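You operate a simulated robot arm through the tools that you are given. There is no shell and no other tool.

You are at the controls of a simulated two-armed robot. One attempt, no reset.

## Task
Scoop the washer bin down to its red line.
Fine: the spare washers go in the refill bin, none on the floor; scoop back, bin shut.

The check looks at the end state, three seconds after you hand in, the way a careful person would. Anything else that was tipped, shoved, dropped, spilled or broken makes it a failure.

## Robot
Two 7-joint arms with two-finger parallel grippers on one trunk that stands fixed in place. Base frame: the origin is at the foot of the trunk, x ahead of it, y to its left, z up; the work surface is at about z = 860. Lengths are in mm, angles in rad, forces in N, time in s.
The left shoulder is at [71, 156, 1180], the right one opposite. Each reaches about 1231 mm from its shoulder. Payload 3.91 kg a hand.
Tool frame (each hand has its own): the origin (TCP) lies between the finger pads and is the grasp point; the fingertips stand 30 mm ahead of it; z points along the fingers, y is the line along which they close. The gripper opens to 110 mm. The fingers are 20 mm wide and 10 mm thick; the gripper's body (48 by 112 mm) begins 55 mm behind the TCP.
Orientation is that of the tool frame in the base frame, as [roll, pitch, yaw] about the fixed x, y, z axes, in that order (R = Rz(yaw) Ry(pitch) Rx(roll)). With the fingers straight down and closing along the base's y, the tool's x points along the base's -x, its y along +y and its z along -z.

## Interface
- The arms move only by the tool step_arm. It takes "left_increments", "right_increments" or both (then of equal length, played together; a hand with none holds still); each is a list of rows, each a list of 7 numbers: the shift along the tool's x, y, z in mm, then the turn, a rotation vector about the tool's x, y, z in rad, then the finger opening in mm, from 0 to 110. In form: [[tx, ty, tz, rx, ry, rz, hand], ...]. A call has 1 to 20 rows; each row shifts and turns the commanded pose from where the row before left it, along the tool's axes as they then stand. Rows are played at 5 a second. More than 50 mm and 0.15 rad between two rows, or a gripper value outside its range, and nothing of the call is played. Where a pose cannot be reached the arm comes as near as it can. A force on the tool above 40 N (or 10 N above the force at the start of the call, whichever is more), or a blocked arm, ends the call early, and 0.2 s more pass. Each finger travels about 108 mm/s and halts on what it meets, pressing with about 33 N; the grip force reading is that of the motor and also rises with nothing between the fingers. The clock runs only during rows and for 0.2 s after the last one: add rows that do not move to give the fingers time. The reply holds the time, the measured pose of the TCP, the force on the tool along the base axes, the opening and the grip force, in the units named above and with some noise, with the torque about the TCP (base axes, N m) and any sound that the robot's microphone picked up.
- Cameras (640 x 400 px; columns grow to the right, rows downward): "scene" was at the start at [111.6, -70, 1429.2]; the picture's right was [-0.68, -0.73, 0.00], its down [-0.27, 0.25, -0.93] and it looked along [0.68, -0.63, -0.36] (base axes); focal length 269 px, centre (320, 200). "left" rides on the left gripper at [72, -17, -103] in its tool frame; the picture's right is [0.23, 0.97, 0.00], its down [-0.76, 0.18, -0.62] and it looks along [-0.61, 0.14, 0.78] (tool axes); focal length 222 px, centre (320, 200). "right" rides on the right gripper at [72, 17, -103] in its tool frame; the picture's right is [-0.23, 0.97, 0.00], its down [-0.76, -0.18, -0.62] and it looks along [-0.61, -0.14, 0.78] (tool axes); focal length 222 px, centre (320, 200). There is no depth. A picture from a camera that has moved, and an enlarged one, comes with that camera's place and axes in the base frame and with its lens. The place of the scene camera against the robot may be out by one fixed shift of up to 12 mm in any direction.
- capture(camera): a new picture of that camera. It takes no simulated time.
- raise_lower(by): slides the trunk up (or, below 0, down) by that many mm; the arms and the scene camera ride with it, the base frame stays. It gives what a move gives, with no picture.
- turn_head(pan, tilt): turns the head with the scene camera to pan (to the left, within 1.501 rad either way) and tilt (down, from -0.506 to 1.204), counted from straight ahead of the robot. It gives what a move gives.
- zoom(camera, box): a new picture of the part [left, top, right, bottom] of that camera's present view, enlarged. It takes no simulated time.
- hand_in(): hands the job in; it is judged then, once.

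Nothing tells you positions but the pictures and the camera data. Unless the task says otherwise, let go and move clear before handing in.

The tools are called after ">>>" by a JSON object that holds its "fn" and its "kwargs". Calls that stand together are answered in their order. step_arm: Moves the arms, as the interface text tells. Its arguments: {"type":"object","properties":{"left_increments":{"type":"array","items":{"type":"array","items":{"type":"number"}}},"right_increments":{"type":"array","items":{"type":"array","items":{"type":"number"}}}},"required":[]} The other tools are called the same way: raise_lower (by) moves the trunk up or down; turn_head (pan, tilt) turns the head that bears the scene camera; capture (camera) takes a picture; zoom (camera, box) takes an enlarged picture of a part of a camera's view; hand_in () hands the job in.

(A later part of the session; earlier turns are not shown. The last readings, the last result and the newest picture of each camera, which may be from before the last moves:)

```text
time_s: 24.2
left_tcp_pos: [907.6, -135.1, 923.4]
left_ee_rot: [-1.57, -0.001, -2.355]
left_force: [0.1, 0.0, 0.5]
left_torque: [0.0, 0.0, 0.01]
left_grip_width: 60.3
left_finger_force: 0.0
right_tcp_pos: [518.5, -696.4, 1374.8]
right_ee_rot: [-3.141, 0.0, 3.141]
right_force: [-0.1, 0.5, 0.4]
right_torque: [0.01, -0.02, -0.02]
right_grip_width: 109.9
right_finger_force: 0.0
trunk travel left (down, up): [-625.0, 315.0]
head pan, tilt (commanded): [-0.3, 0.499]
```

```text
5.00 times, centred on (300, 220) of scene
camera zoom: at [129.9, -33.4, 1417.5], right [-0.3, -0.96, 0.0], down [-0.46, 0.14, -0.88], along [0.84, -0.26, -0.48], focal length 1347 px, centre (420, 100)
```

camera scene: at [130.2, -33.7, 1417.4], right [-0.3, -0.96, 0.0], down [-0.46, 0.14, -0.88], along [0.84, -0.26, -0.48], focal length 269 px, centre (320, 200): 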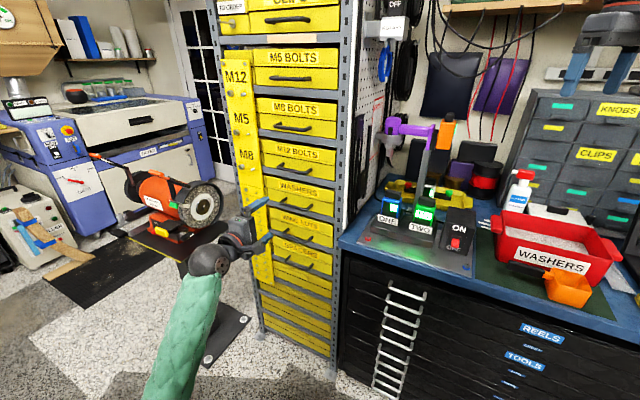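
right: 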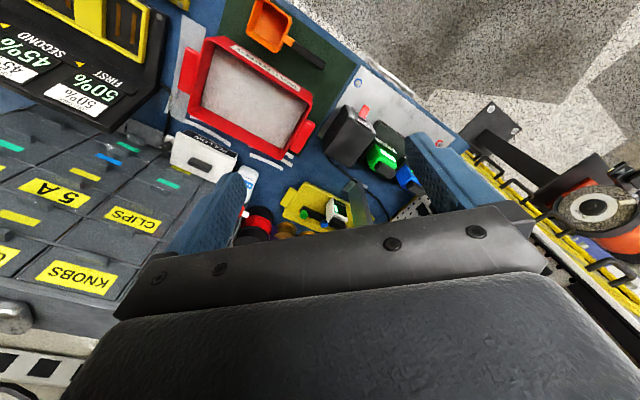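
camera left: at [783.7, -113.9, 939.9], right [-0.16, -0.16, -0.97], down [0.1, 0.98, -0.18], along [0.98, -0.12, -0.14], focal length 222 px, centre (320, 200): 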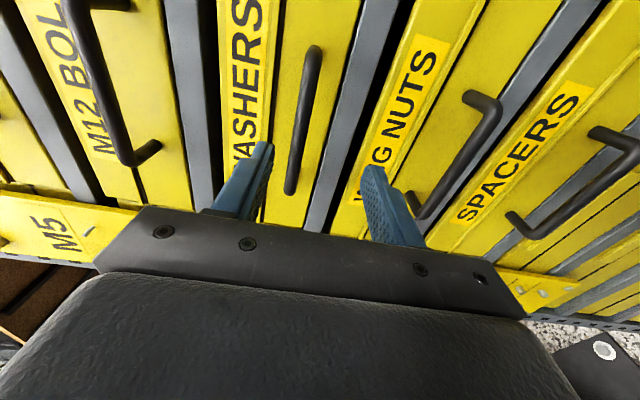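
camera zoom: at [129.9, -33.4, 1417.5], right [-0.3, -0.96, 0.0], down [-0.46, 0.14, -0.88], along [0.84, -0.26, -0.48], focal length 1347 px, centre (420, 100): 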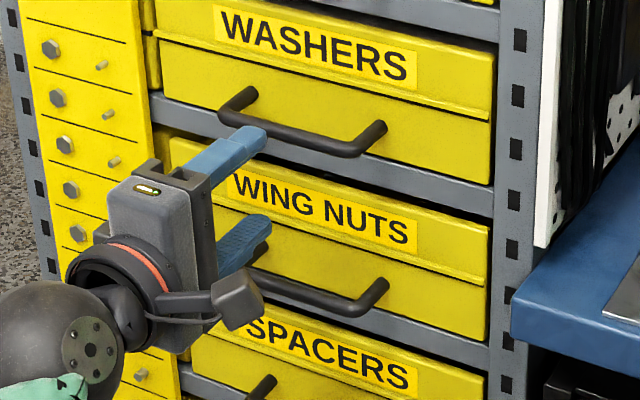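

Refined: the bar is at height about 940 and roughly 800 mm out along the normal. I'll align to that height, advance gently until the bar sits between the fingertips, and look.

>>> {"fn": "step_arm", "kwargs": {"left_increments": [[5, -8.5, 0, 0, 0, 0, 60], [5, -8.5, 0, 0, 0, 0, 60], [0, 0, 10, 0, 0, 0, 60], [0, 0, 10, 0, 0, 0, 60], [0, 0, 10, 0, 0, 0, 60], [0, 0, 10, 0, 0, 0, 60], [0, 0, 0, 0, 0, 0, 60]]}}

>>> {"fn": "zoom", "kwargs": {"camera": "left", "box": [180, 20, 440, 220]}}

>>> {"fn": "zoom", "kwargs": {"camera": "scene", "box": [260, 180, 340, 260]}}

```text
time_s: 25.8
left_tcp_pos: [927.3, -169.0, 939.8]
left_ee_rot: [-1.573, -0.001, -2.356]
left_force: [-0.5, 0.2, 0.1]
left_torque: [0.0, 0.0, -0.04]
left_grip_width: 59.8
left_finger_force: 0.1
right_tcp_pos: [519.9, -694.9, 1374.0]
right_ee_rot: [3.141, -0.001, -3.14]
right_force: [-0.2, 0.0, 0.2]
right_torque: [0.0, -0.01, 0.03]
right_grip_width: 110.3
right_finger_force: 0.1
trunk travel left (down, up): [-625.0, 315.0]
head pan, tilt (commanded): [-0.3, 0.499]
```

```text
2.00 times, centred on (310, 120) of left
camera zoom: at [803.7, -146.8, 957.0], right [-0.16, -0.16, -0.97], down [0.1, 0.98, -0.18], along [0.98, -0.12, -0.14], focal length 444 px, centre (340, 360)
```

zoom: 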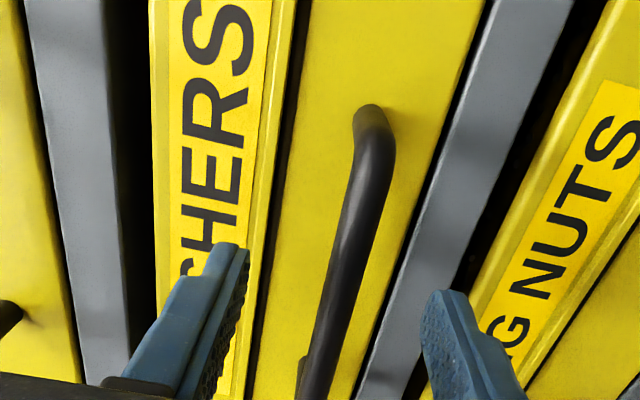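

```text
5.00 times, centred on (300, 220) of scene
camera zoom: at [130.2, -33.5, 1417.4], right [-0.3, -0.96, 0.0], down [-0.46, 0.14, -0.88], along [0.84, -0.26, -0.48], focal length 1347 px, centre (420, 100)
```

zoom: 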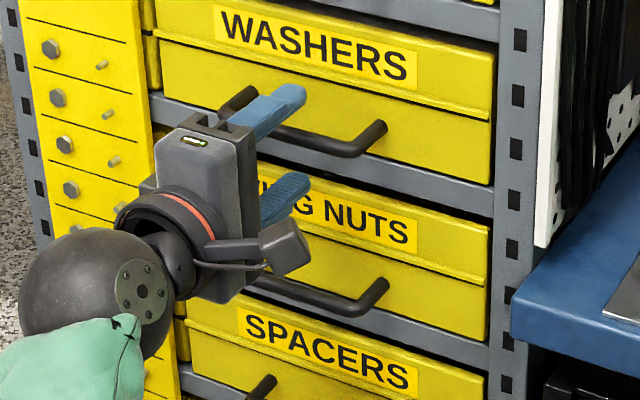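

The bar now sits centred between the fingers in height, and its feet meet the drawer front near 850. I'll advance 14 mm and close on the bar.

>>> {"fn": "step_arm", "kwargs": {"left_increments": [[-3, 0, 7, 0, 0, 0, 60], [-3, 0, 7, 0, 0, 0, 60], [0, 0, 0, 0, 0, 0, 30], [0, 0, 0, 0, 0, 0, 0], [0, 0, 0, 0, 0, 0, 0], [0, 0, 0, 0, 0, 0, 0]]}}

>>> {"fn": "zoom", "kwargs": {"camera": "left", "box": [180, 20, 440, 220]}}

>>> {"fn": "zoom", "kwargs": {"camera": "scene", "box": [260, 180, 340, 260]}}

```text
time_s: 27.2
left_tcp_pos: [941.5, -173.6, 940.2]
left_ee_rot: [-1.573, 0.001, -2.356]
left_force: [-4.2, 1.3, -7.4]
left_torque: [0.21, -0.45, 0.02]
left_grip_width: 11.7
left_finger_force: 45.0
right_tcp_pos: [521.3, -696.0, 1372.5]
right_ee_rot: [-3.14, 0.0, 3.141]
right_force: [0.4, 1.0, 1.4]
right_torque: [0.04, 0.0, -0.01]
right_grip_width: 109.9
right_finger_force: 0.1
trunk travel left (down, up): [-625.0, 315.0]
head pan, tilt (commanded): [-0.3, 0.499]
```

```text
2.00 times, centred on (310, 120) of left
camera zoom: at [818.5, -152.1, 956.9], right [-0.16, -0.16, -0.97], down [0.1, 0.98, -0.18], along [0.98, -0.12, -0.14], focal length 444 px, centre (340, 360)
```

zoom: 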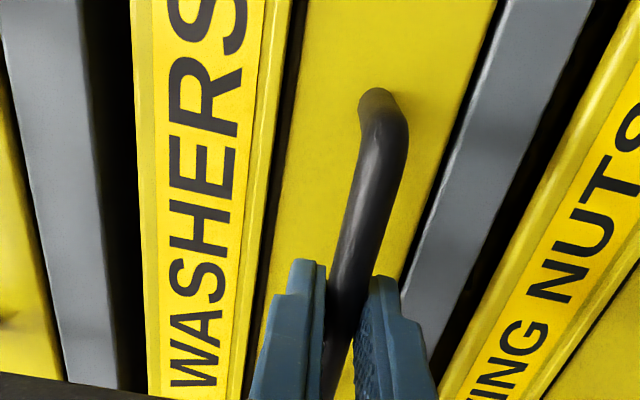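

```text
5.00 times, centred on (300, 220) of scene
camera zoom: at [130.6, -33.8, 1417.3], right [-0.3, -0.96, 0.0], down [-0.46, 0.14, -0.88], along [0.84, -0.26, -0.48], focal length 1347 px, centre (420, 100)
```

zoom: 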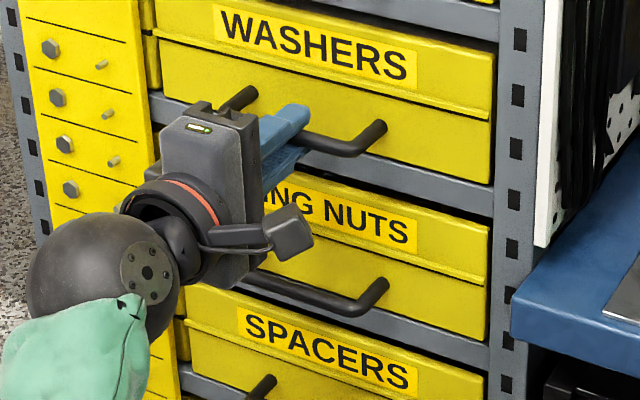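

The grip is on the bar (11.7 mm between the fingers). I'll pull straight out a little and see whether the drawer slides.

>>> {"fn": "step_arm", "kwargs": {"left_increments": [[0, 0, -8, 0, 0, 0, 0], [0, 0, -10, 0, 0, 0, 0], [0, 0, -12, 0, 0, 0, 0], [0, 0, -12, 0, 0, 0, 0], [0, 0, 0, 0, 0, 0, 0]]}}

>>> {"fn": "zoom", "kwargs": {"camera": "scene", "box": [220, 150, 380, 250]}}

```text
time_s: 28.4
left_tcp_pos: [912.0, -144.1, 940.6]
left_ee_rot: [-1.571, 0.0, -2.355]
left_force: [2.0, 0.0, -2.9]
left_torque: [0.0, 0.01, -0.11]
left_grip_width: 12.0
left_finger_force: 45.4
right_tcp_pos: [519.1, -694.2, 1372.2]
right_ee_rot: [-3.141, 0.0, 3.141]
right_force: [0.7, 0.8, -0.7]
right_torque: [-0.01, 0.0, 0.0]
right_grip_width: 109.9
right_finger_force: 0.0
trunk travel left (down, up): [-625.0, 315.0]
head pan, tilt (commanded): [-0.3, 0.499]
```

```text
4.00 times, centred on (300, 200) of scene
camera zoom: at [130.6, -33.8, 1417.4], right [-0.3, -0.96, 0.0], down [-0.46, 0.14, -0.88], along [0.84, -0.26, -0.48], focal length 1078 px, centre (400, 200)
```

zoom: 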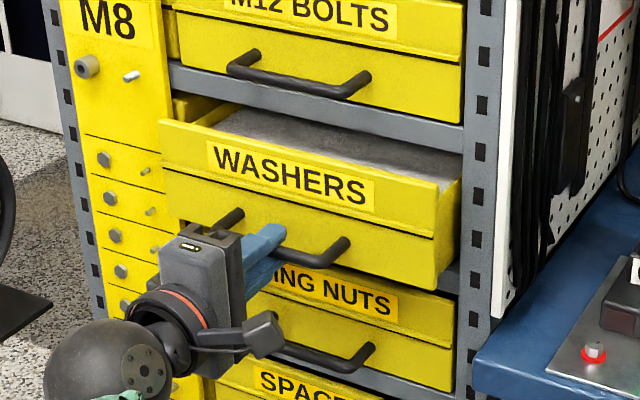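

The drawer slides freely and is full of washers. I'll pull it further slowly and look inside for the red line.

>>> {"fn": "step_arm", "kwargs": {"left_increments": [[0, 0, -10, 0, 0, 0, 0], [0, 0, -10, 0, 0, 0, 0], [0, 0, -10, 0, 0, 0, 0], [0, 0, -10, 0, 0, 0, 0], [0, 0, -10, 0, 0, 0, 0], [0, 0, -10, 0, 0, 0, 0], [0, 0, -10, 0, 0, 0, 0], [0, 0, -10, 0, 0, 0, 0], [0, 0, -10, 0, 0, 0, 0], [0, 0, -10, 0, 0, 0, 0], [0, 0, 0, 0, 0, 0, 0]]}}

>>> {"fn": "capture", "kwargs": {"camera": "scene"}}

>>> {"fn": "zoom", "kwargs": {"camera": "scene", "box": [220, 150, 380, 270]}}

```text
time_s: 30.8
left_tcp_pos: [841.1, -73.8, 940.7]
left_ee_rot: [-1.571, -0.002, -2.356]
left_force: [2.3, 4.7, -9.0]
left_torque: [0.19, -0.44, 0.03]
left_grip_width: 11.7
left_finger_force: 44.9
right_tcp_pos: [520.0, -695.6, 1373.4]
right_ee_rot: [3.141, -0.003, -3.141]
right_force: [-1.4, -0.1, -0.9]
right_torque: [-0.01, 0.0, -0.01]
right_grip_width: 109.9
right_finger_force: 0.1
trunk travel left (down, up): [-625.0, 315.0]
head pan, tilt (commanded): [-0.3, 0.499]
```

```text
taken
camera scene: at [131.2, -33.7, 1417.3], right [-0.3, -0.96, 0.0], down [-0.46, 0.14, -0.88], along [0.84, -0.26, -0.48], focal length 269 px, centre (320, 200)
```

scene: 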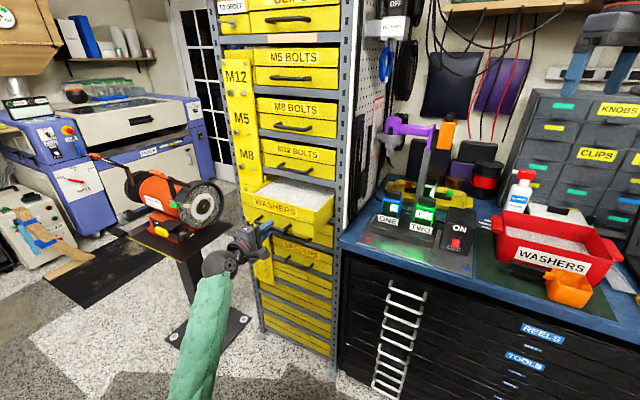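

```text
3.33 times, centred on (300, 210) of scene
camera zoom: at [131.2, -33.7, 1417.3], right [-0.3, -0.96, 0.0], down [-0.46, 0.14, -0.88], along [0.84, -0.26, -0.48], focal length 898 px, centre (387, 167)
```

zoom: 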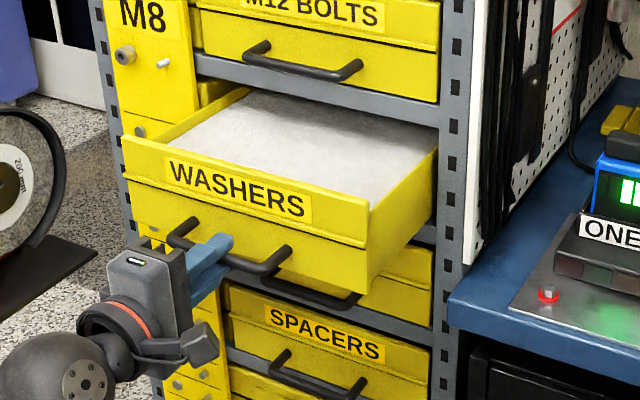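

The drawer is brim-full of washers, so this may be the overfilled washer bin, with the red line hidden inside. I'll open it a bit more for access.

>>> {"fn": "step_arm", "kwargs": {"left_increments": [[0, 0, -10, 0, 0, 0, 0], [0, 0, -10, 0, 0, 0, 0], [0, 0, -10, 0, 0, 0, 0], [0, 0, -10, 0, 0, 0, 0], [0, 0, -10, 0, 0, 0, 0], [0, 0, -10, 0, 0, 0, 0], [0, 0, 0, 0, 0, 0, 0]]}}

>>> {"fn": "zoom", "kwargs": {"camera": "scene", "box": [220, 150, 380, 270]}}

>>> {"fn": "capture", "kwargs": {"camera": "left"}}

```text
time_s: 32.4
left_tcp_pos: [799.6, -31.8, 939.9]
left_ee_rot: [-1.571, -0.001, -2.354]
left_force: [5.9, 5.9, -12.9]
left_torque: [0.27, -0.4, 0.36]
left_grip_width: 11.6
left_finger_force: 45.4
right_tcp_pos: [520.3, -695.8, 1372.7]
right_ee_rot: [3.141, -0.003, 3.141]
right_force: [-0.4, -0.5, -0.9]
right_torque: [0.02, -0.01, 0.0]
right_grip_width: 110.2
right_finger_force: 0.0
trunk travel left (down, up): [-625.0, 315.0]
head pan, tilt (commanded): [-0.3, 0.499]
```

```text
3.33 times, centred on (300, 210) of scene
camera zoom: at [131.8, -33.3, 1417.2], right [-0.3, -0.96, 0.0], down [-0.46, 0.14, -0.88], along [0.84, -0.26, -0.48], focal length 898 px, centre (387, 167)
```

zoom: 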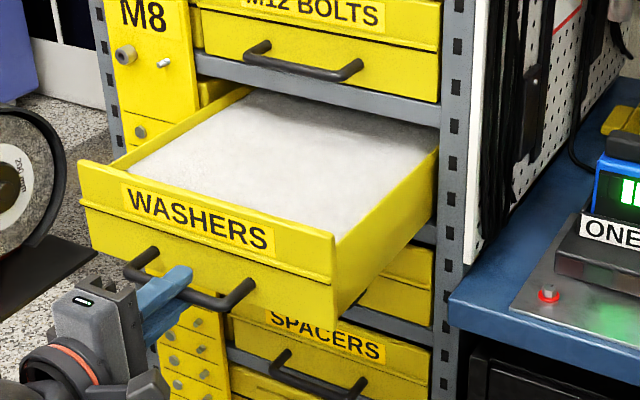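

```text
taken
camera left: at [675.7, -9.5, 956.9], right [-0.16, -0.16, -0.97], down [0.1, 0.98, -0.18], along [0.98, -0.12, -0.14], focal length 222 px, centre (320, 200)
```

left: 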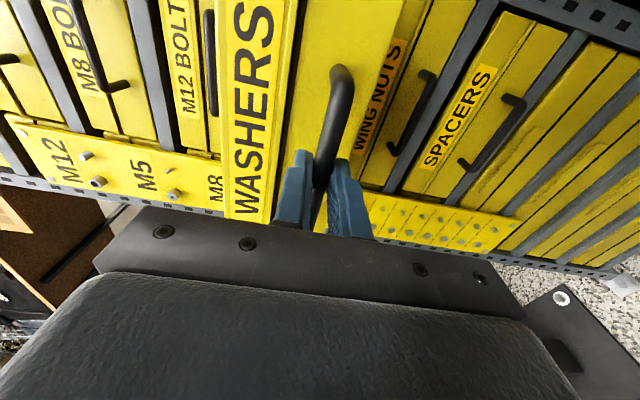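

The drawer is out about 200 mm. I'll let go of the handle, back the left hand off, and then look into the drawer from above.

>>> {"fn": "step_arm", "kwargs": {"left_increments": [[0, 0, 0, 0, 0, 0, 30], [0, 0, 0, 0, 0, 0, 60], [0, 0, 0, 0, 0, 0, 60], [0, 0, -15, 0, 0, 0, 60], [0, 0, -25, 0, 0, 0, 60], [0, 0, -30, 0, 0, 0, 60], [0, 0, 0, 0, 0, 0, 60]]}}

>>> {"fn": "zoom", "kwargs": {"camera": "scene", "box": [220, 150, 380, 270]}}

>>> {"fn": "capture", "kwargs": {"camera": "left"}}

```text
time_s: 34.0
left_tcp_pos: [750.7, 18.4, 943.1]
left_ee_rot: [-1.572, 0.0, -2.354]
left_force: [0.8, -0.6, 0.3]
left_torque: [0.0, 0.01, -0.01]
left_grip_width: 60.1
left_finger_force: 0.0
right_tcp_pos: [519.3, -696.1, 1374.1]
right_ee_rot: [3.14, 0.002, -3.14]
right_force: [0.8, -0.2, 0.2]
right_torque: [0.05, 0.03, 0.0]
right_grip_width: 110.2
right_finger_force: 0.0
trunk travel left (down, up): [-625.0, 315.0]
head pan, tilt (commanded): [-0.3, 0.499]
```

```text
3.33 times, centred on (300, 210) of scene
camera zoom: at [130.6, -34.2, 1417.4], right [-0.3, -0.96, 0.0], down [-0.46, 0.14, -0.88], along [0.84, -0.26, -0.48], focal length 898 px, centre (387, 167)
```

zoom: 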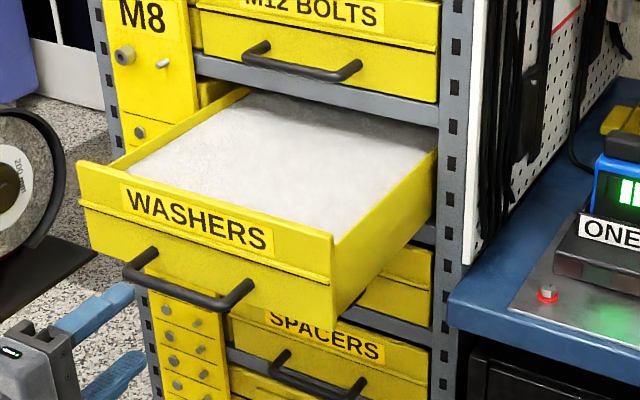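

```text
taken
camera left: at [626.6, 39.2, 958.9], right [-0.16, -0.16, -0.97], down [0.1, 0.98, -0.18], along [0.98, -0.12, -0.14], focal length 222 px, centre (320, 200)
```

left: 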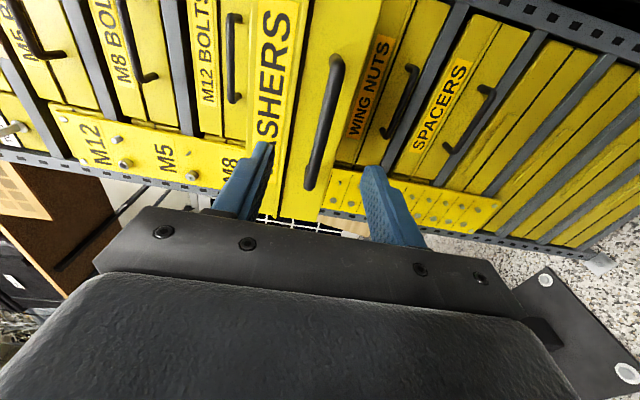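

The drawer stays put. I'll withdraw the left hand up and back, then turn it to look down into the drawer.

>>> {"fn": "step_arm", "kwargs": {"left_increments": [[0, 0, -40, 0, 0, 0, 60], [0, 0, -40, 0, 0, 0, 60], [0, -30, -30, 0, 0, 0, 60], [0, -45, 0, 0, 0, 0, 60], [0, -45, 0, 0, 0, 0, 60], [0, -45, 0, 0, 0, 0, 60], [0, -45, 0, 0, 0, 0, 60], [0, -45, 0, 0, 0, 0, 60], [0, -45, 0, 0, 0, 0, 60], [0, -20, 0, 0, 0, 0, 60], [0, 0, 0, 0, 0, 0, 60]]}}

>>> {"fn": "step_arm", "kwargs": {"left_increments": [[0, 0, 0, -0.1428, 0, 0, 60], [0, 0, 0, -0.1428, 0, 0, 60], [0, 0, 0, -0.1428, 0, 0, 60], [0, 0, 0, -0.1428, 0, 0, 60], [0, 0, 0, -0.1428, 0, 0, 60], [0, 0, 0, -0.1428, 0, 0, 60], [0, 0, 0, -0.1428, 0, 0, 60], [0, 0, 0, -0.1428, 0, 0, 60], [0, 0, 0, -0.1428, 0, 0, 60], [0, 0, 0, -0.1428, 0, 0, 60], [0, 0, 0, -0.1428, 0, 0, 60], [0, 0, 0, 0, 0, 0, 60]]}}

>>> {"fn": "capture", "kwargs": {"camera": "scene"}}

```text
time_s: 36.4
left_tcp_pos: [672.5, 96.6, 1260.9]
left_ee_rot: [-1.573, -0.002, -2.355]
left_force: [-0.1, 0.2, -0.2]
left_torque: [0.01, -0.02, -0.01]
left_grip_width: 60.1
left_finger_force: 0.1
right_tcp_pos: [520.0, -695.9, 1373.3]
right_ee_rot: [3.14, 0.0, -3.141]
right_force: [-0.4, 0.0, -0.8]
right_torque: [0.02, 0.0, 0.0]
right_grip_width: 110.2
right_finger_force: 0.0
trunk travel left (down, up): [-625.0, 315.0]
head pan, tilt (commanded): [-0.3, 0.499]
```

```text
time_s: 39.0
left_tcp_pos: [671.4, 96.7, 1259.9]
left_ee_rot: [3.139, -0.003, -2.353]
left_force: [0.1, 0.3, 0.6]
left_torque: [0.02, 0.06, -0.01]
left_grip_width: 59.9
left_finger_force: 0.2
right_tcp_pos: [519.2, -694.1, 1374.6]
right_ee_rot: [3.141, 0.0, -3.14]
right_force: [-0.2, -0.1, -0.1]
right_torque: [-0.04, 0.01, 0.01]
right_grip_width: 109.9
right_finger_force: 0.0
trunk travel left (down, up): [-625.0, 315.0]
head pan, tilt (commanded): [-0.3, 0.499]
```

```text
taken
camera scene: at [130.8, -32.8, 1417.4], right [-0.3, -0.96, 0.0], down [-0.46, 0.14, -0.88], along [0.84, -0.26, -0.48], focal length 269 px, centre (320, 200)
```

scene: 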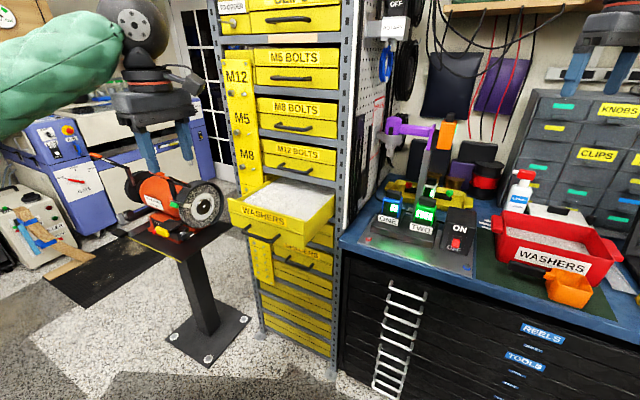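

Now I'll yaw the left hand so its camera looks into the drawer from above.

>>> {"fn": "step_arm", "kwargs": {"left_increments": [[0, 0, 0, 0, 0, 0.1428, 60], [0, 0, 0, 0, 0, 0.1428, 60], [0, 0, 0, 0, 0, 0.1428, 60], [0, 0, 0, 0, 0, 0.1428, 60], [0, 0, 0, 0, 0, 0.1428, 60], [0, 0, 0, 0, 0, 0.1428, 60], [0, 0, 0, 0, 0, 0.1428, 60], [0, 0, 0, 0, 0, 0.1428, 60], [0, 0, 0, 0, 0, 0.1428, 60], [0, 0, 0, 0, 0, 0.1428, 60], [0, 0, 0, 0, 0, 0.1428, 60], [-45, -2, -2, 0, 0, 0, 60], [-45, -2, -2, 0, 0, 0, 60], [-45, -2, -2, 0, 0, 0, 60], [-45, -2, -2, 0, 0, 0, 60], [-45, -2, -2, 0, 0, 0, 60], [0, 0, 0, 0, 0, 0, 60]]}}

>>> {"fn": "capture", "kwargs": {"camera": "left"}}

>>> {"fn": "zoom", "kwargs": {"camera": "left", "box": [160, 0, 480, 200]}}

```text
time_s: 42.6
left_tcp_pos: [824.0, -69.4, 1269.1]
left_ee_rot: [-3.141, -0.001, 2.359]
left_force: [-1.0, -0.3, 0.2]
left_torque: [0.02, 0.04, 0.02]
left_grip_width: 59.9
left_finger_force: 0.0
right_tcp_pos: [518.9, -693.7, 1375.4]
right_ee_rot: [-3.142, -0.001, 3.14]
right_force: [-1.1, 0.3, 0.7]
right_torque: [0.01, 0.0, 0.0]
right_grip_width: 109.8
right_finger_force: 0.2
trunk travel left (down, up): [-625.0, 315.0]
head pan, tilt (commanded): [-0.3, 0.499]
```

```text
taken
camera left: at [761.4, -28.7, 1372.1], right [0.53, 0.85, 0.0], down [0.66, -0.41, 0.62], along [0.53, -0.33, -0.78], focal length 222 px, centre (320, 200)
```

left: 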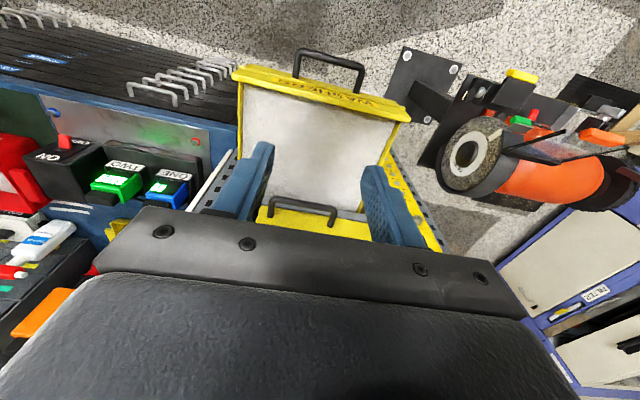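

```text
2.00 times, centred on (320, 100) of left
camera zoom: at [761.4, -28.7, 1372.1], right [0.53, 0.85, 0.0], down [0.66, -0.41, 0.62], along [0.53, -0.33, -0.78], focal length 444 px, centre (320, 400)
```

zoom: 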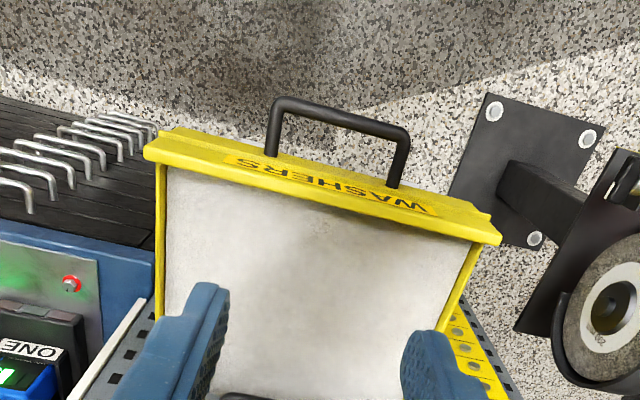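

The drawer is overfull with no line showing above the washers. Now the red bin's inside, zoomed from the right camera.

>>> {"fn": "zoom", "kwargs": {"camera": "right", "box": [175, 25, 335, 165]}}

>>> {"fn": "turn_head", "kwargs": {"pan": -0.95, "tilt": 0.5}}

>>> {"fn": "zoom", "kwargs": {"camera": "scene", "box": [280, 160, 420, 260]}}

```text
2.86 times, centred on (255, 95) of right
camera zoom: at [446.3, -677.4, 1478.1], right [0.23, 0.97, 0.0], down [0.76, -0.18, 0.62], along [0.61, -0.14, -0.78], focal length 635 px, centre (506, 500)
```

zoom: 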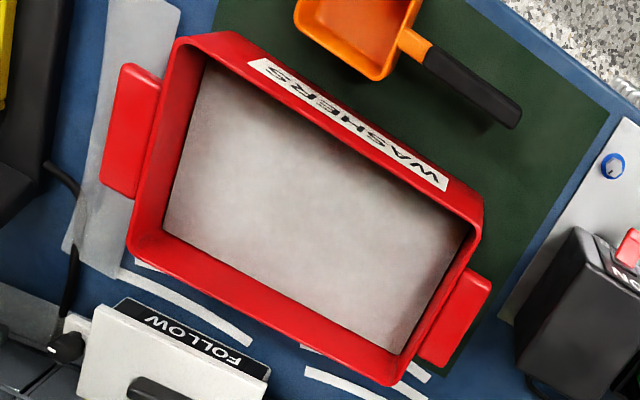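

```text
time_s: 43.6
left_tcp_pos: [823.3, -68.9, 1269.3]
left_ee_rot: [3.142, -0.001, 2.357]
left_force: [-0.4, -0.1, 0.4]
left_torque: [0.0, 0.04, 0.02]
left_grip_width: 60.0
left_finger_force: 0.0
right_tcp_pos: [519.2, -695.7, 1374.0]
right_ee_rot: [3.142, 0.0, 3.141]
right_force: [0.1, 0.3, -0.1]
right_torque: [0.01, -0.05, -0.02]
right_grip_width: 109.9
right_finger_force: 0.0
trunk travel left (down, up): [-625.0, 315.0]
head pan, tilt (commanded): [-0.949, 0.499]
```

```text
4.00 times, centred on (350, 210) of scene
camera zoom: at [96.5, -80.5, 1417.4], right [-0.81, -0.58, 0.0], down [-0.28, 0.39, -0.88], along [0.51, -0.71, -0.48], focal length 1078 px, centre (200, 160)
```

zoom: 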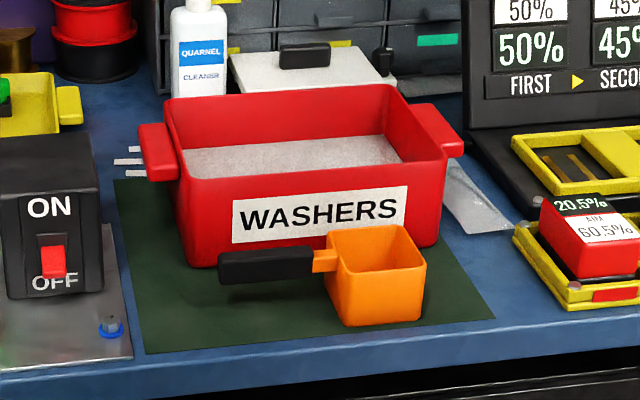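

No line shows on either yet; the drawer is filled right to the top, while the red bin has plenty of room, so I take the drawer as the washer bin and the open red bin as the refill bin. The line should confirm this once I scoop. Next I'll bring the right hand over the orange scoop for a close look.

>>> {"fn": "step_arm", "kwargs": {"right_increments": [[0, 0, 0, 0, 0, -0.1309, 110], [0, 0, 0, 0, 0, -0.1309, 110], [0, 0, 0, 0, 0, -0.1309, 110], [0, 0, 0, 0, 0, -0.1309, 110], [0, 0, 0, 0, 0, -0.1309, 110], [0, 0, 0, 0, 0, -0.1309, 110], [9, -1, 43, 0, 0, 0, 110], [9, -1, 43, 0, 0, 0, 110], [9, -1, 43, 0, 0, 0, 110], [9, -1, 43, 0, 0, 0, 110], [9, -1, 43, 0, 0, 0, 110], [9, -1, 43, 0, 0, 0, 110], [9, -1, 43, 0, 0, 0, 110], [0, 0, 0, 0, 0, 0, 110]]}}

>>> {"fn": "capture", "kwargs": {"camera": "right"}}

>>> {"fn": "zoom", "kwargs": {"camera": "right", "box": [200, 0, 440, 200]}}

>>> {"fn": "capture", "kwargs": {"camera": "scene"}}

```text
time_s: 46.6
left_tcp_pos: [822.8, -69.0, 1268.9]
left_ee_rot: [3.141, 0.0, 2.356]
left_force: [0.0, 0.0, 0.9]
left_torque: [0.01, 0.01, 0.02]
left_grip_width: 60.0
left_finger_force: 0.0
right_tcp_pos: [478.2, -744.9, 1069.4]
right_ee_rot: [3.141, 0.0, -2.357]
right_force: [0.1, -0.1, 1.0]
right_torque: [0.0, 0.02, 0.01]
right_grip_width: 109.9
right_finger_force: 0.0
trunk travel left (down, up): [-625.0, 315.0]
head pan, tilt (commanded): [-0.949, 0.499]
```

```text
taken
camera right: at [415.6, -783.6, 1172.8], right [-0.53, 0.85, 0.0], down [0.66, 0.41, 0.62], along [0.53, 0.33, -0.78], focal length 222 px, centre (320, 200)
```

right: 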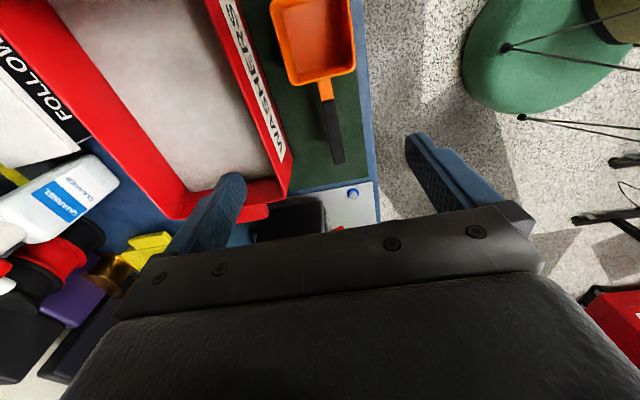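

```text
2.00 times, centred on (320, 100) of right
camera zoom: at [415.6, -783.6, 1172.8], right [-0.53, 0.85, 0.0], down [0.66, 0.41, 0.62], along [0.53, 0.33, -0.78], focal length 444 px, centre (320, 400)
```

zoom: 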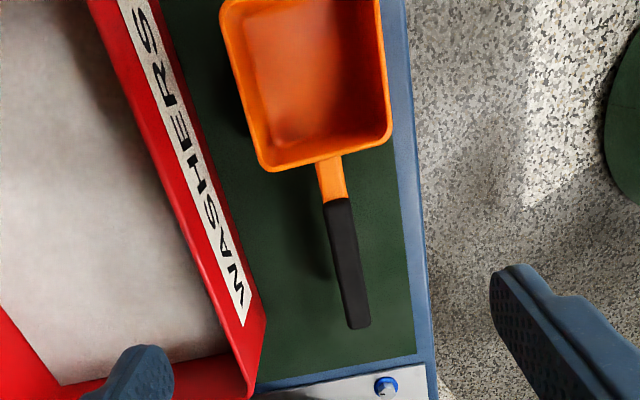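

```text
taken
camera scene: at [95.8, -80.0, 1417.5], right [-0.81, -0.58, 0.0], down [-0.28, 0.39, -0.88], along [0.51, -0.71, -0.48], focal length 269 px, centre (320, 200)
```

scene: 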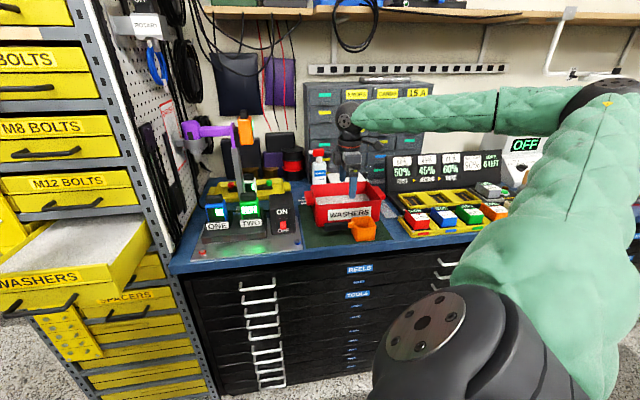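

The scoop lies parallel to the bin front: cup about 65 mm square, centred about 854 mm out along the normal, with its handle running left at height about 907. I'll tilt the right hand 45° so the fingers straddle the handle near the cup, and descend partway to check.

>>> {"fn": "step_arm", "kwargs": {"right_increments": [[0, 0, 0, 0, 0.1309, 0, 90], [0, 0, 0, 0, 0.1309, 0, 70], [0, 0, 0, 0, 0.1309, 0, 50], [0, 0, 0, 0, 0.1309, 0, 50], [0, 0, 0, 0, 0.1309, 0, 50], [0, 0, 0, 0, 0.1309, 0, 50], [-26.5, 3.3, 20.6, 0, 0, 0, 50], [-26.5, 3.3, 20.6, 0, 0, 0, 50], [-26.5, 3.3, 20.6, 0, 0, 0, 50], [0, 0, 0, 0, 0, 0, 50]]}}

>>> {"fn": "capture", "kwargs": {"camera": "right"}}

>>> {"fn": "zoom", "kwargs": {"camera": "scene", "box": [260, 150, 440, 260]}}

```text
time_s: 48.8
left_tcp_pos: [823.1, -69.0, 1268.7]
left_ee_rot: [3.142, 0.0, 2.358]
left_force: [1.3, 1.3, -0.4]
left_torque: [-0.03, 0.01, -0.01]
left_grip_width: 60.1
left_finger_force: 0.0
right_tcp_pos: [480.8, -729.4, 972.0]
right_ee_rot: [3.141, -0.785, -2.356]
right_force: [0.1, -0.1, 1.1]
right_torque: [0.01, 0.01, 0.01]
right_grip_width: 50.0
right_finger_force: 0.1
trunk travel left (down, up): [-625.0, 315.0]
head pan, tilt (commanded): [-0.949, 0.499]
```

```text
taken
camera right: at [484.6, -702.5, 1096.1], right [-0.57, 0.8, -0.16], down [0.82, 0.57, -0.1], along [0.01, -0.19, -0.98], focal length 222 px, centre (320, 200)
```

right: 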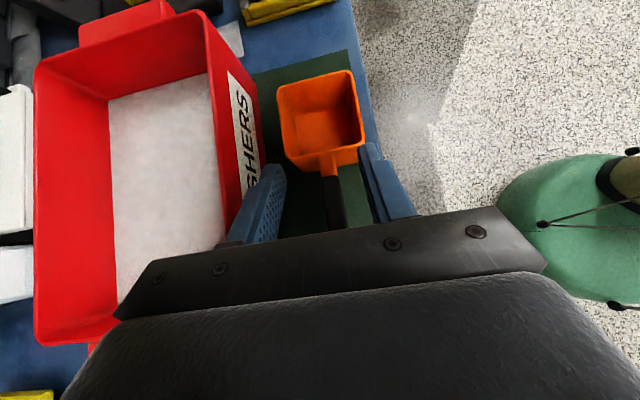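

```text
3.56 times, centred on (350, 205) of scene
camera zoom: at [95.9, -80.5, 1417.5], right [-0.81, -0.58, 0.0], down [-0.28, 0.39, -0.88], along [0.51, -0.71, -0.48], focal length 958 px, centre (213, 182)
```

zoom: 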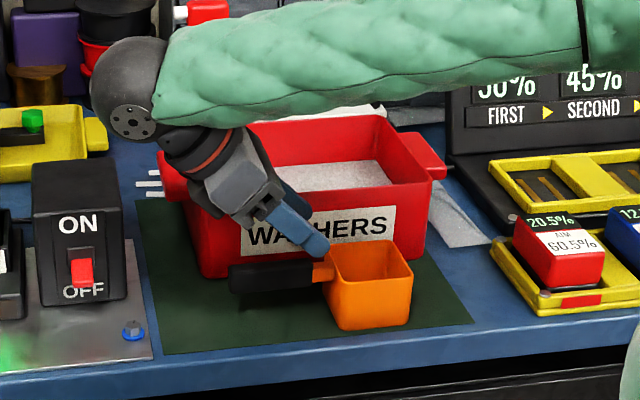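

The fingers line up either side of the handle near the cup. I'll lower straight down to handle height and check before closing.

>>> {"fn": "step_arm", "kwargs": {"right_increments": [[-9, 0.3, 9, 0, 0, 0, 50], [-9, 0.3, 9, 0, 0, 0, 50], [-9, 0.3, 9, 0, 0, 0, 50], [-9, 0.3, 9, 0, 0, 0, 50], [-9, 0.3, 9, 0, 0, 0, 50], [0, 0, 0, 0, 0, 0, 50]]}}

>>> {"fn": "zoom", "kwargs": {"camera": "right", "box": [210, 40, 450, 240]}}

>>> {"fn": "zoom", "kwargs": {"camera": "scene", "box": [300, 190, 400, 260]}}

```text
time_s: 50.2
left_tcp_pos: [822.3, -69.0, 1269.0]
left_ee_rot: [3.142, 0.001, 2.355]
left_force: [-0.5, -0.6, -0.5]
left_torque: [-0.02, 0.01, 0.02]
left_grip_width: 59.8
left_finger_force: 0.1
right_tcp_pos: [480.7, -729.3, 907.5]
right_ee_rot: [3.14, -0.785, -2.357]
right_force: [-0.5, -0.2, 1.0]
right_torque: [-0.03, 0.02, -0.01]
right_grip_width: 50.0
right_finger_force: 0.1
trunk travel left (down, up): [-625.0, 315.0]
head pan, tilt (commanded): [-0.949, 0.499]
```

```text
2.00 times, centred on (330, 140) of right
camera zoom: at [483.9, -701.7, 1032.7], right [-0.58, 0.8, -0.16], down [0.82, 0.57, -0.1], along [0.01, -0.19, -0.98], focal length 444 px, centre (300, 320)
```

zoom: 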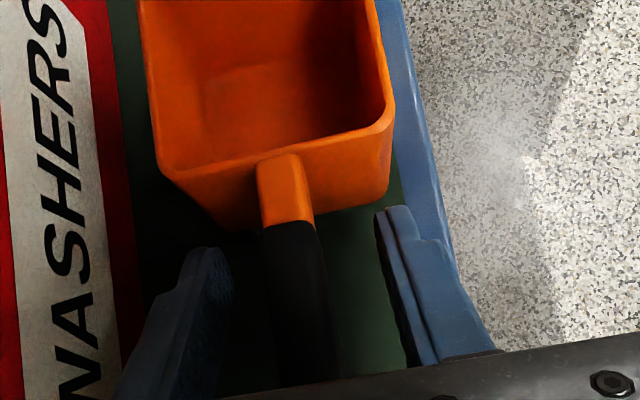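

```text
5.71 times, centred on (350, 225) of scene
camera zoom: at [96.3, -80.9, 1417.4], right [-0.81, -0.58, 0.0], down [-0.28, 0.39, -0.88], along [0.51, -0.71, -0.48], focal length 1539 px, centre (149, 57)
```

zoom: 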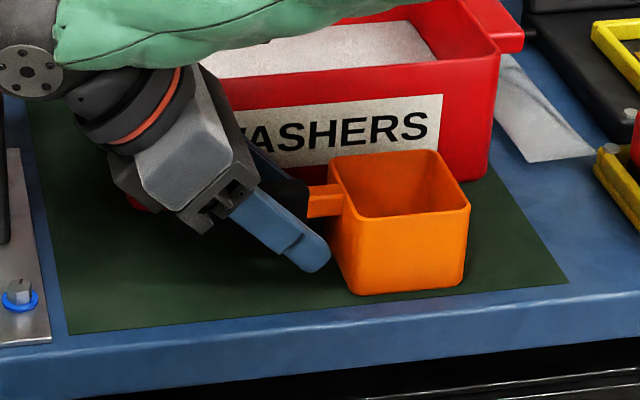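

The handle sits midway between the fingers, right behind the cup. I'll close on it.

>>> {"fn": "step_arm", "kwargs": {"right_increments": [[0, 0, 0, 0, 0, 0, 35], [0, 0, 0, 0, 0, 0, 22], [0, 0, 0, 0, 0, 0, 10], [0, 0, 0, 0, 0, 0, 0], [0, 0, 0, 0, 0, 0, 0]]}}

>>> {"fn": "zoom", "kwargs": {"camera": "right", "box": [210, 40, 450, 240]}}

>>> {"fn": "zoom", "kwargs": {"camera": "scene", "box": [300, 190, 400, 260]}}

```text
time_s: 51.4
left_tcp_pos: [824.1, -69.6, 1267.4]
left_ee_rot: [3.139, 0.002, 2.357]
left_force: [0.0, 0.0, -0.8]
left_torque: [-0.01, 0.03, 0.01]
left_grip_width: 60.2
left_finger_force: 0.0
right_tcp_pos: [480.5, -729.1, 907.8]
right_ee_rot: [3.139, -0.785, -2.354]
right_force: [-0.3, -0.2, 0.9]
right_torque: [0.05, -0.01, 0.0]
right_grip_width: 15.5
right_finger_force: 32.8
trunk travel left (down, up): [-625.0, 315.0]
head pan, tilt (commanded): [-0.949, 0.499]
```

```text
2.00 times, centred on (330, 140) of right
camera zoom: at [484.2, -701.7, 1032.7], right [-0.58, 0.8, -0.16], down [0.82, 0.57, -0.1], along [0.01, -0.19, -0.98], focal length 444 px, centre (300, 320)
```

zoom: 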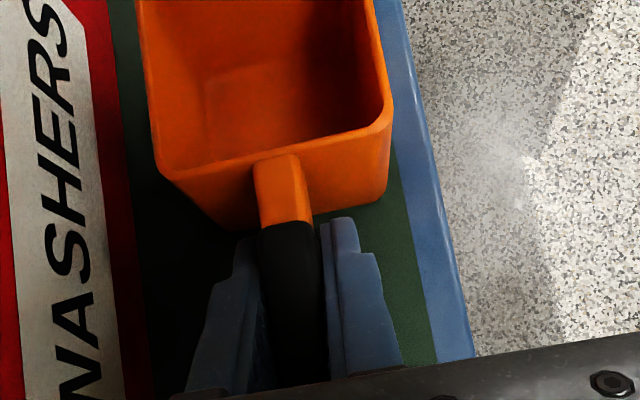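

```text
5.71 times, centred on (350, 225) of scene
camera zoom: at [96.6, -80.8, 1417.4], right [-0.81, -0.58, 0.0], down [-0.28, 0.39, -0.88], along [0.51, -0.71, -0.48], focal length 1539 px, centre (149, 57)
```

zoom: 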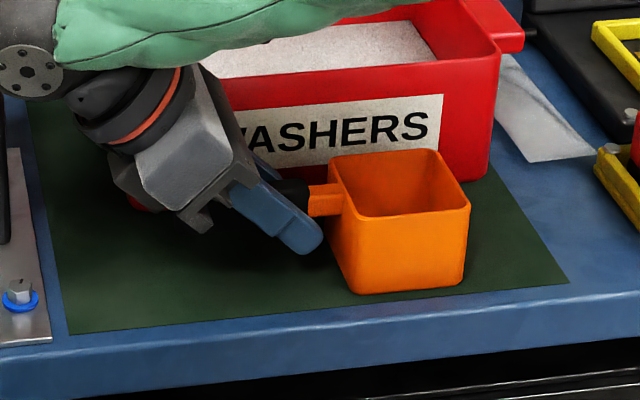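

Gripped at 15.5 mm; I note the place-back pose (480.7, -729.3, 907.6, tilt 45°). Now lift straight up.

>>> {"fn": "step_arm", "kwargs": {"right_increments": [[5, 0, -5, 0, 0, 0, 0], [10, 0, -10, 0, 0, 0, 0], [20, 0, -20, 0, 0, 0, 0], [20, 0, -20, 0, 0, 0, 0], [25, 0, -25, 0, 0, 0, 0], [25, 0, -25, 0, 0, 0, 0], [25, 0, -25, 0, 0, 0, 0], [20, 0, -20, 0, 0, 0, 0], [0, 0, 0, 0, 0, 0, 0]]}}

>>> {"fn": "capture", "kwargs": {"camera": "right"}}

>>> {"fn": "capture", "kwargs": {"camera": "scene"}}

```text
time_s: 53.4
left_tcp_pos: [824.6, -69.7, 1269.4]
left_ee_rot: [-3.141, -0.002, 2.356]
left_force: [-0.1, 0.5, -0.8]
left_torque: [0.04, 0.02, 0.01]
left_grip_width: 60.3
left_finger_force: 0.1
right_tcp_pos: [481.9, -727.8, 1119.9]
right_ee_rot: [3.139, -0.785, -2.354]
right_force: [-0.4, 0.6, -1.6]
right_torque: [0.04, -0.06, 0.01]
right_grip_width: 15.4
right_finger_force: 33.1
trunk travel left (down, up): [-625.0, 315.0]
head pan, tilt (commanded): [-0.949, 0.499]
```

```text
taken
camera right: at [484.4, -700.8, 1244.4], right [-0.58, 0.8, -0.16], down [0.82, 0.57, -0.1], along [0.01, -0.19, -0.98], focal length 222 px, centre (320, 200)
```

right: 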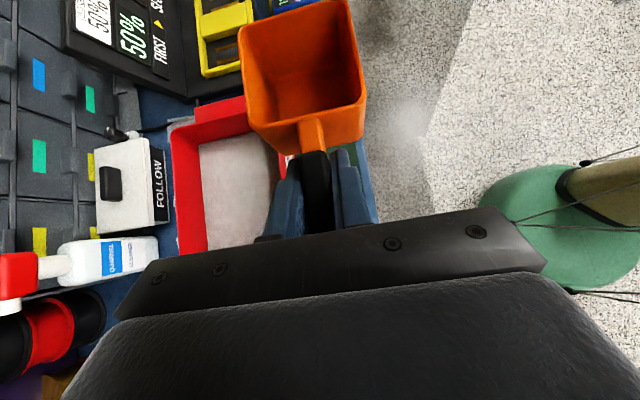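

```text
taken
camera scene: at [96.9, -81.4, 1417.3], right [-0.81, -0.58, 0.0], down [-0.28, 0.39, -0.88], along [0.51, -0.71, -0.48], focal length 269 px, centre (320, 200)
```

scene: 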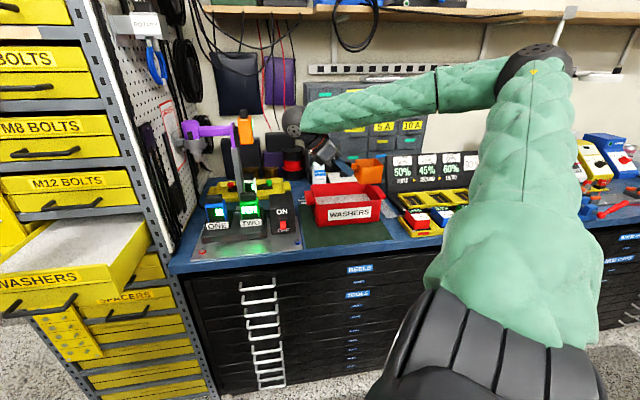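

The scoop is up and held level. I'll bring it back off the bench edge and turn the hand about the vertical so the cup points toward the cabinet and bench, handle toward me.

>>> {"fn": "step_arm", "kwargs": {"right_increments": [[0, 35, 0, 0, 0, 0, 0], [0, 35, 0, 0, 0, 0, 0], [0, 35, 0, 0, 0, 0, 0], [0, 0, 0, 0.101, 0, -0.101, 0], [0, 0, 0, 0.101, 0, -0.101, 0], [0, 0, 0, 0.101, 0, -0.101, 0], [0, 0, 0, 0.101, 0, -0.101, 0], [0, 0, 0, 0.101, 0, -0.101, 0], [0, 0, 0, 0.101, 0, -0.101, 0], [0, 0, 0, 0, 0, 0, 0]]}}

>>> {"fn": "capture", "kwargs": {"camera": "scene"}}

```text
time_s: 55.6
left_tcp_pos: [823.7, -69.7, 1268.3]
left_ee_rot: [3.141, -0.002, 2.357]
left_force: [0.7, 0.8, -0.2]
left_torque: [-0.02, 0.01, -0.02]
left_grip_width: 60.1
left_finger_force: 0.2
right_tcp_pos: [407.4, -653.7, 1121.4]
right_ee_rot: [3.14, -0.782, -1.496]
right_force: [0.6, -0.3, -0.7]
right_torque: [0.03, -0.01, -0.02]
right_grip_width: 15.3
right_finger_force: 32.8
trunk travel left (down, up): [-625.0, 315.0]
head pan, tilt (commanded): [-0.949, 0.499]
```

```text
taken
camera scene: at [97.2, -81.2, 1417.3], right [-0.81, -0.58, 0.0], down [-0.28, 0.39, -0.88], along [0.51, -0.71, -0.48], focal length 269 px, centre (320, 200)
```

scene: 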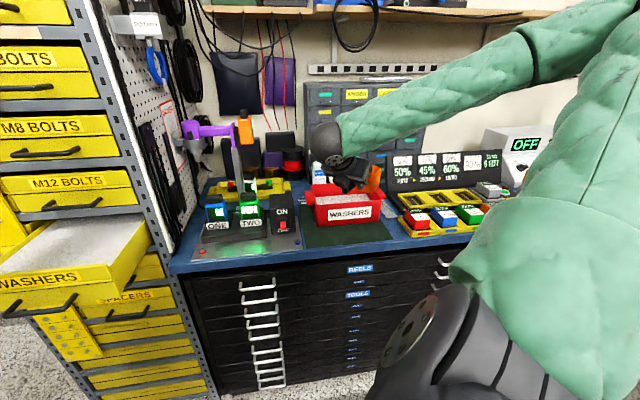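

The turn works well so far. I'll finish the remaining 40° of yaw and check.

>>> {"fn": "step_arm", "kwargs": {"right_increments": [[0, 0, 0, 0.1006, 0, -0.1006, 0], [0, 0, 0, 0.1006, 0, -0.1006, 0], [0, 0, 0, 0.1006, 0, -0.1006, 0], [0, 0, 0, 0.1006, 0, -0.1006, 0], [0, 0, 0, 0.1006, 0, -0.1006, 0], [0, 0, 0, 0, 0, 0, 0]]}}

>>> {"fn": "capture", "kwargs": {"camera": "scene"}}

>>> {"fn": "capture", "kwargs": {"camera": "right"}}

```text
time_s: 57.0
left_tcp_pos: [824.4, -69.3, 1269.2]
left_ee_rot: [-3.141, -0.002, 2.355]
left_force: [0.1, -0.8, 0.0]
left_torque: [0.01, 0.04, -0.01]
left_grip_width: 60.0
left_finger_force: 0.0
right_tcp_pos: [406.4, -654.0, 1119.6]
right_ee_rot: [3.141, -0.783, -0.784]
right_force: [-0.6, -0.6, -0.5]
right_torque: [0.04, 0.06, -0.04]
right_grip_width: 15.7
right_finger_force: 33.0
trunk travel left (down, up): [-625.0, 315.0]
head pan, tilt (commanded): [-0.949, 0.499]
```

```text
taken
camera scene: at [96.7, -81.2, 1417.3], right [-0.81, -0.58, 0.0], down [-0.28, 0.39, -0.88], along [0.51, -0.71, -0.48], focal length 269 px, centre (320, 200)
```

scene: 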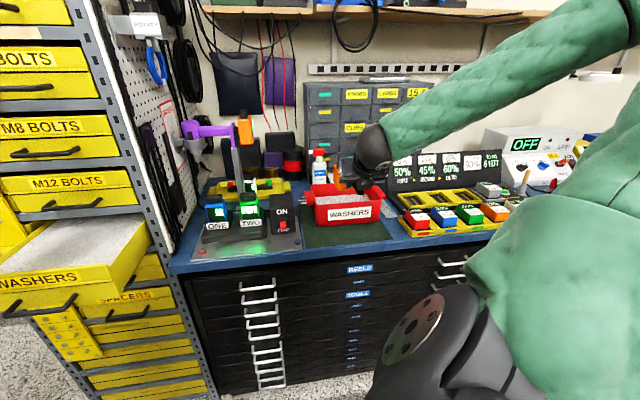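

```text
taken
camera right: at [378.4, -650.6, 1245.0], right [-0.8, -0.57, -0.16], down [-0.57, 0.82, -0.1], along [0.19, 0.01, -0.98], focal length 222 px, centre (320, 200)
```

right: 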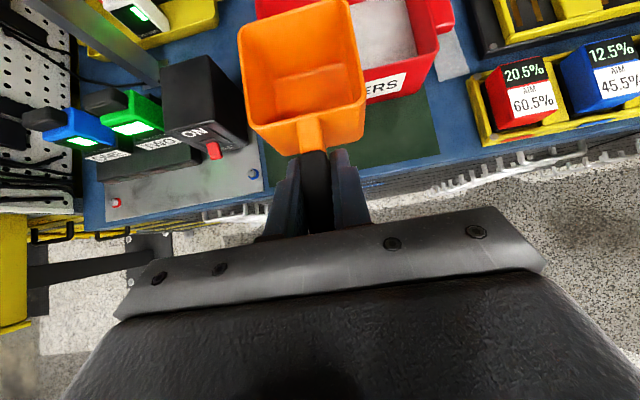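

The cup is level and points into the bench. I'll retreat the left hand out of the way while carrying the empty scoop leftward in front of the bench toward the drawer.

>>> {"fn": "step_arm", "kwargs": {"left_increments": [[42, 10.2, 0, 0, 0, 0, 60], [42, 10.2, 0, 0, 0, 0, 60], [42, 10.2, 0, 0, 0, 0, 60], [42, 10.2, 0, 0, 0, 0, 60], [42, 10.2, 0, 0, 0, 0, 60], [42, 10.2, 0, 0, 0, 0, 60], [42, 10.2, 0, 0, 0, 0, 60], [42, 10.2, 0, 0, 0, 0, 60], [42, 10.2, 0, 0, 0, 0, 60], [42, 10.2, 0, 0, 0, 0, 60], [0, 0, 0, 0, 0, 0, 60], [0, 0, 0, 0, 0, 0, 60], [0, 0, 0, 0, 0, 0, 60]], "right_increments": [[-21, -30, -21, 0, 0, 0, 0], [-21, -30, -21, 0, 0, 0, 0], [-21, -30, -21, 0, 0, 0, 0], [-21, -30, -21, 0, 0, 0, 0], [-21, -30, -21, 0, 0, 0, 0], [0, -42, 0, 0, 0, 0, 0], [0, -42, 0, 0, 0, 0, 0], [0, -42, 0, 0, 0, 0, 0], [0, -42, 0, 0, 0, 0, 0], [0, -42, 0, 0, 0, 0, 0], [0, -42, 0, 0, 0, 0, 0], [0, -42, 0, 0, 0, 0, 0], [0, 0, 0, 0, 0, 0, 0]]}}

>>> {"fn": "turn_head", "kwargs": {"pan": -0.4, "tilt": 0.5}}

>>> {"fn": "capture", "kwargs": {"camera": "scene"}}

>>> {"fn": "capture", "kwargs": {"camera": "right"}}

```text
time_s: 59.8
left_tcp_pos: [596.8, 299.1, 1271.1]
left_ee_rot: [-3.142, 0.001, 2.359]
left_force: [-0.6, -0.4, 1.1]
left_torque: [0.01, 0.0, -0.01]
left_grip_width: 60.1
left_finger_force: 0.0
right_tcp_pos: [706.5, -308.8, 1149.3]
right_ee_rot: [-3.139, -0.784, -0.791]
right_force: [-0.8, -0.8, -0.8]
right_torque: [0.02, 0.04, -0.02]
right_grip_width: 15.5
right_finger_force: 32.9
right hand out of reach, approached as far as the arm can: row 1, 2, 3, 4, 5
trunk travel left (down, up): [-625.0, 315.0]
head pan, tilt (commanded): [-0.949, 0.499]
```

```text
time_s: 60.8
left_tcp_pos: [598.4, 299.3, 1271.4]
left_ee_rot: [-3.141, -0.001, 2.356]
left_force: [-1.1, -0.5, 0.3]
left_torque: [-0.01, -0.02, 0.01]
left_grip_width: 60.1
left_finger_force: 0.0
right_tcp_pos: [707.4, -307.9, 1148.6]
right_ee_rot: [3.14, -0.786, -0.785]
right_force: [0.0, 0.3, -1.3]
right_torque: [0.04, 0.01, 0.05]
right_grip_width: 15.7
right_finger_force: 33.3
trunk travel left (down, up): [-625.0, 315.0]
head pan, tilt (commanded): [-0.4, 0.499]
```

```text
taken
camera scene: at [127.1, -41.8, 1417.4], right [-0.39, -0.92, 0.0], down [-0.44, 0.19, -0.88], along [0.81, -0.34, -0.48], focal length 269 px, centre (320, 200)
```

scene: 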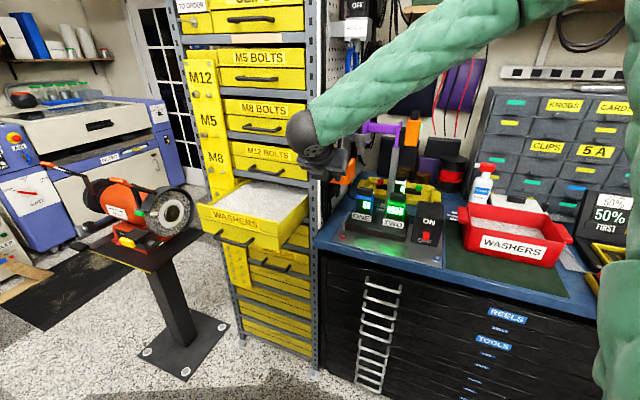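

```text
taken
camera right: at [679.6, -305.5, 1273.3], right [-0.8, -0.57, -0.16], down [-0.57, 0.82, -0.1], along [0.19, 0.01, -0.98], focal length 222 px, centre (320, 200)
```

right: 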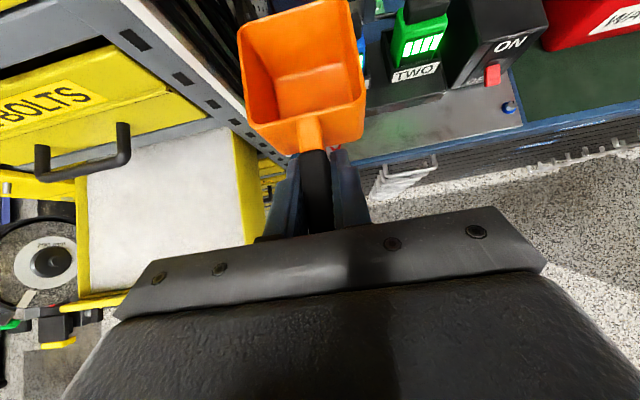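

The right hand came out a bit nearer the cabinet than planned (a reach limit when pulling in). I'll draw it back toward me before going left so the cup clears the drawer handles.

>>> {"fn": "step_arm", "kwargs": {"right_increments": [[-20, 0, -20, 0, 0, 0, 0], [-20, 0, -20, 0, 0, 0, 0], [-20, 0, -20, 0, 0, 0, 0], [-20, 0, -20, 0, 0, 0, 0], [0, 0, 0, 0, 0, 0, 0]]}}

>>> {"fn": "capture", "kwargs": {"camera": "scene"}}

```text
time_s: 62.0
left_tcp_pos: [599.4, 299.3, 1270.8]
left_ee_rot: [-3.141, -0.001, 2.357]
left_force: [-0.1, -0.3, -0.3]
left_torque: [0.01, 0.01, 0.01]
left_grip_width: 60.0
left_finger_force: 0.1
right_tcp_pos: [626.5, -229.3, 1150.2]
right_ee_rot: [3.14, -0.784, -0.788]
right_force: [0.2, 0.2, -0.1]
right_torque: [0.04, 0.06, -0.03]
right_grip_width: 15.2
right_finger_force: 32.9
trunk travel left (down, up): [-625.0, 315.0]
head pan, tilt (commanded): [-0.4, 0.499]
```

```text
taken
camera scene: at [127.5, -42.1, 1417.4], right [-0.39, -0.92, 0.0], down [-0.44, 0.19, -0.88], along [0.81, -0.34, -0.48], focal length 269 px, centre (320, 200)
```

scene: 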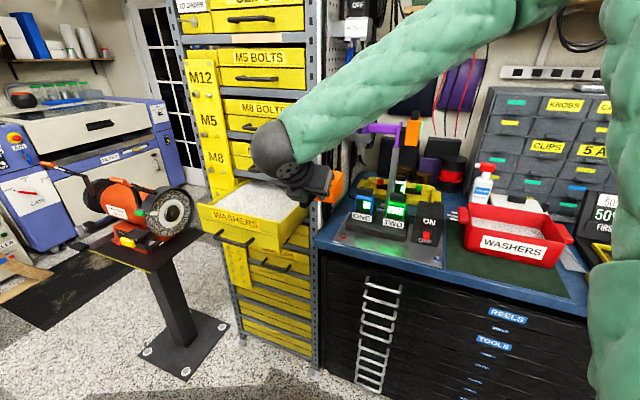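

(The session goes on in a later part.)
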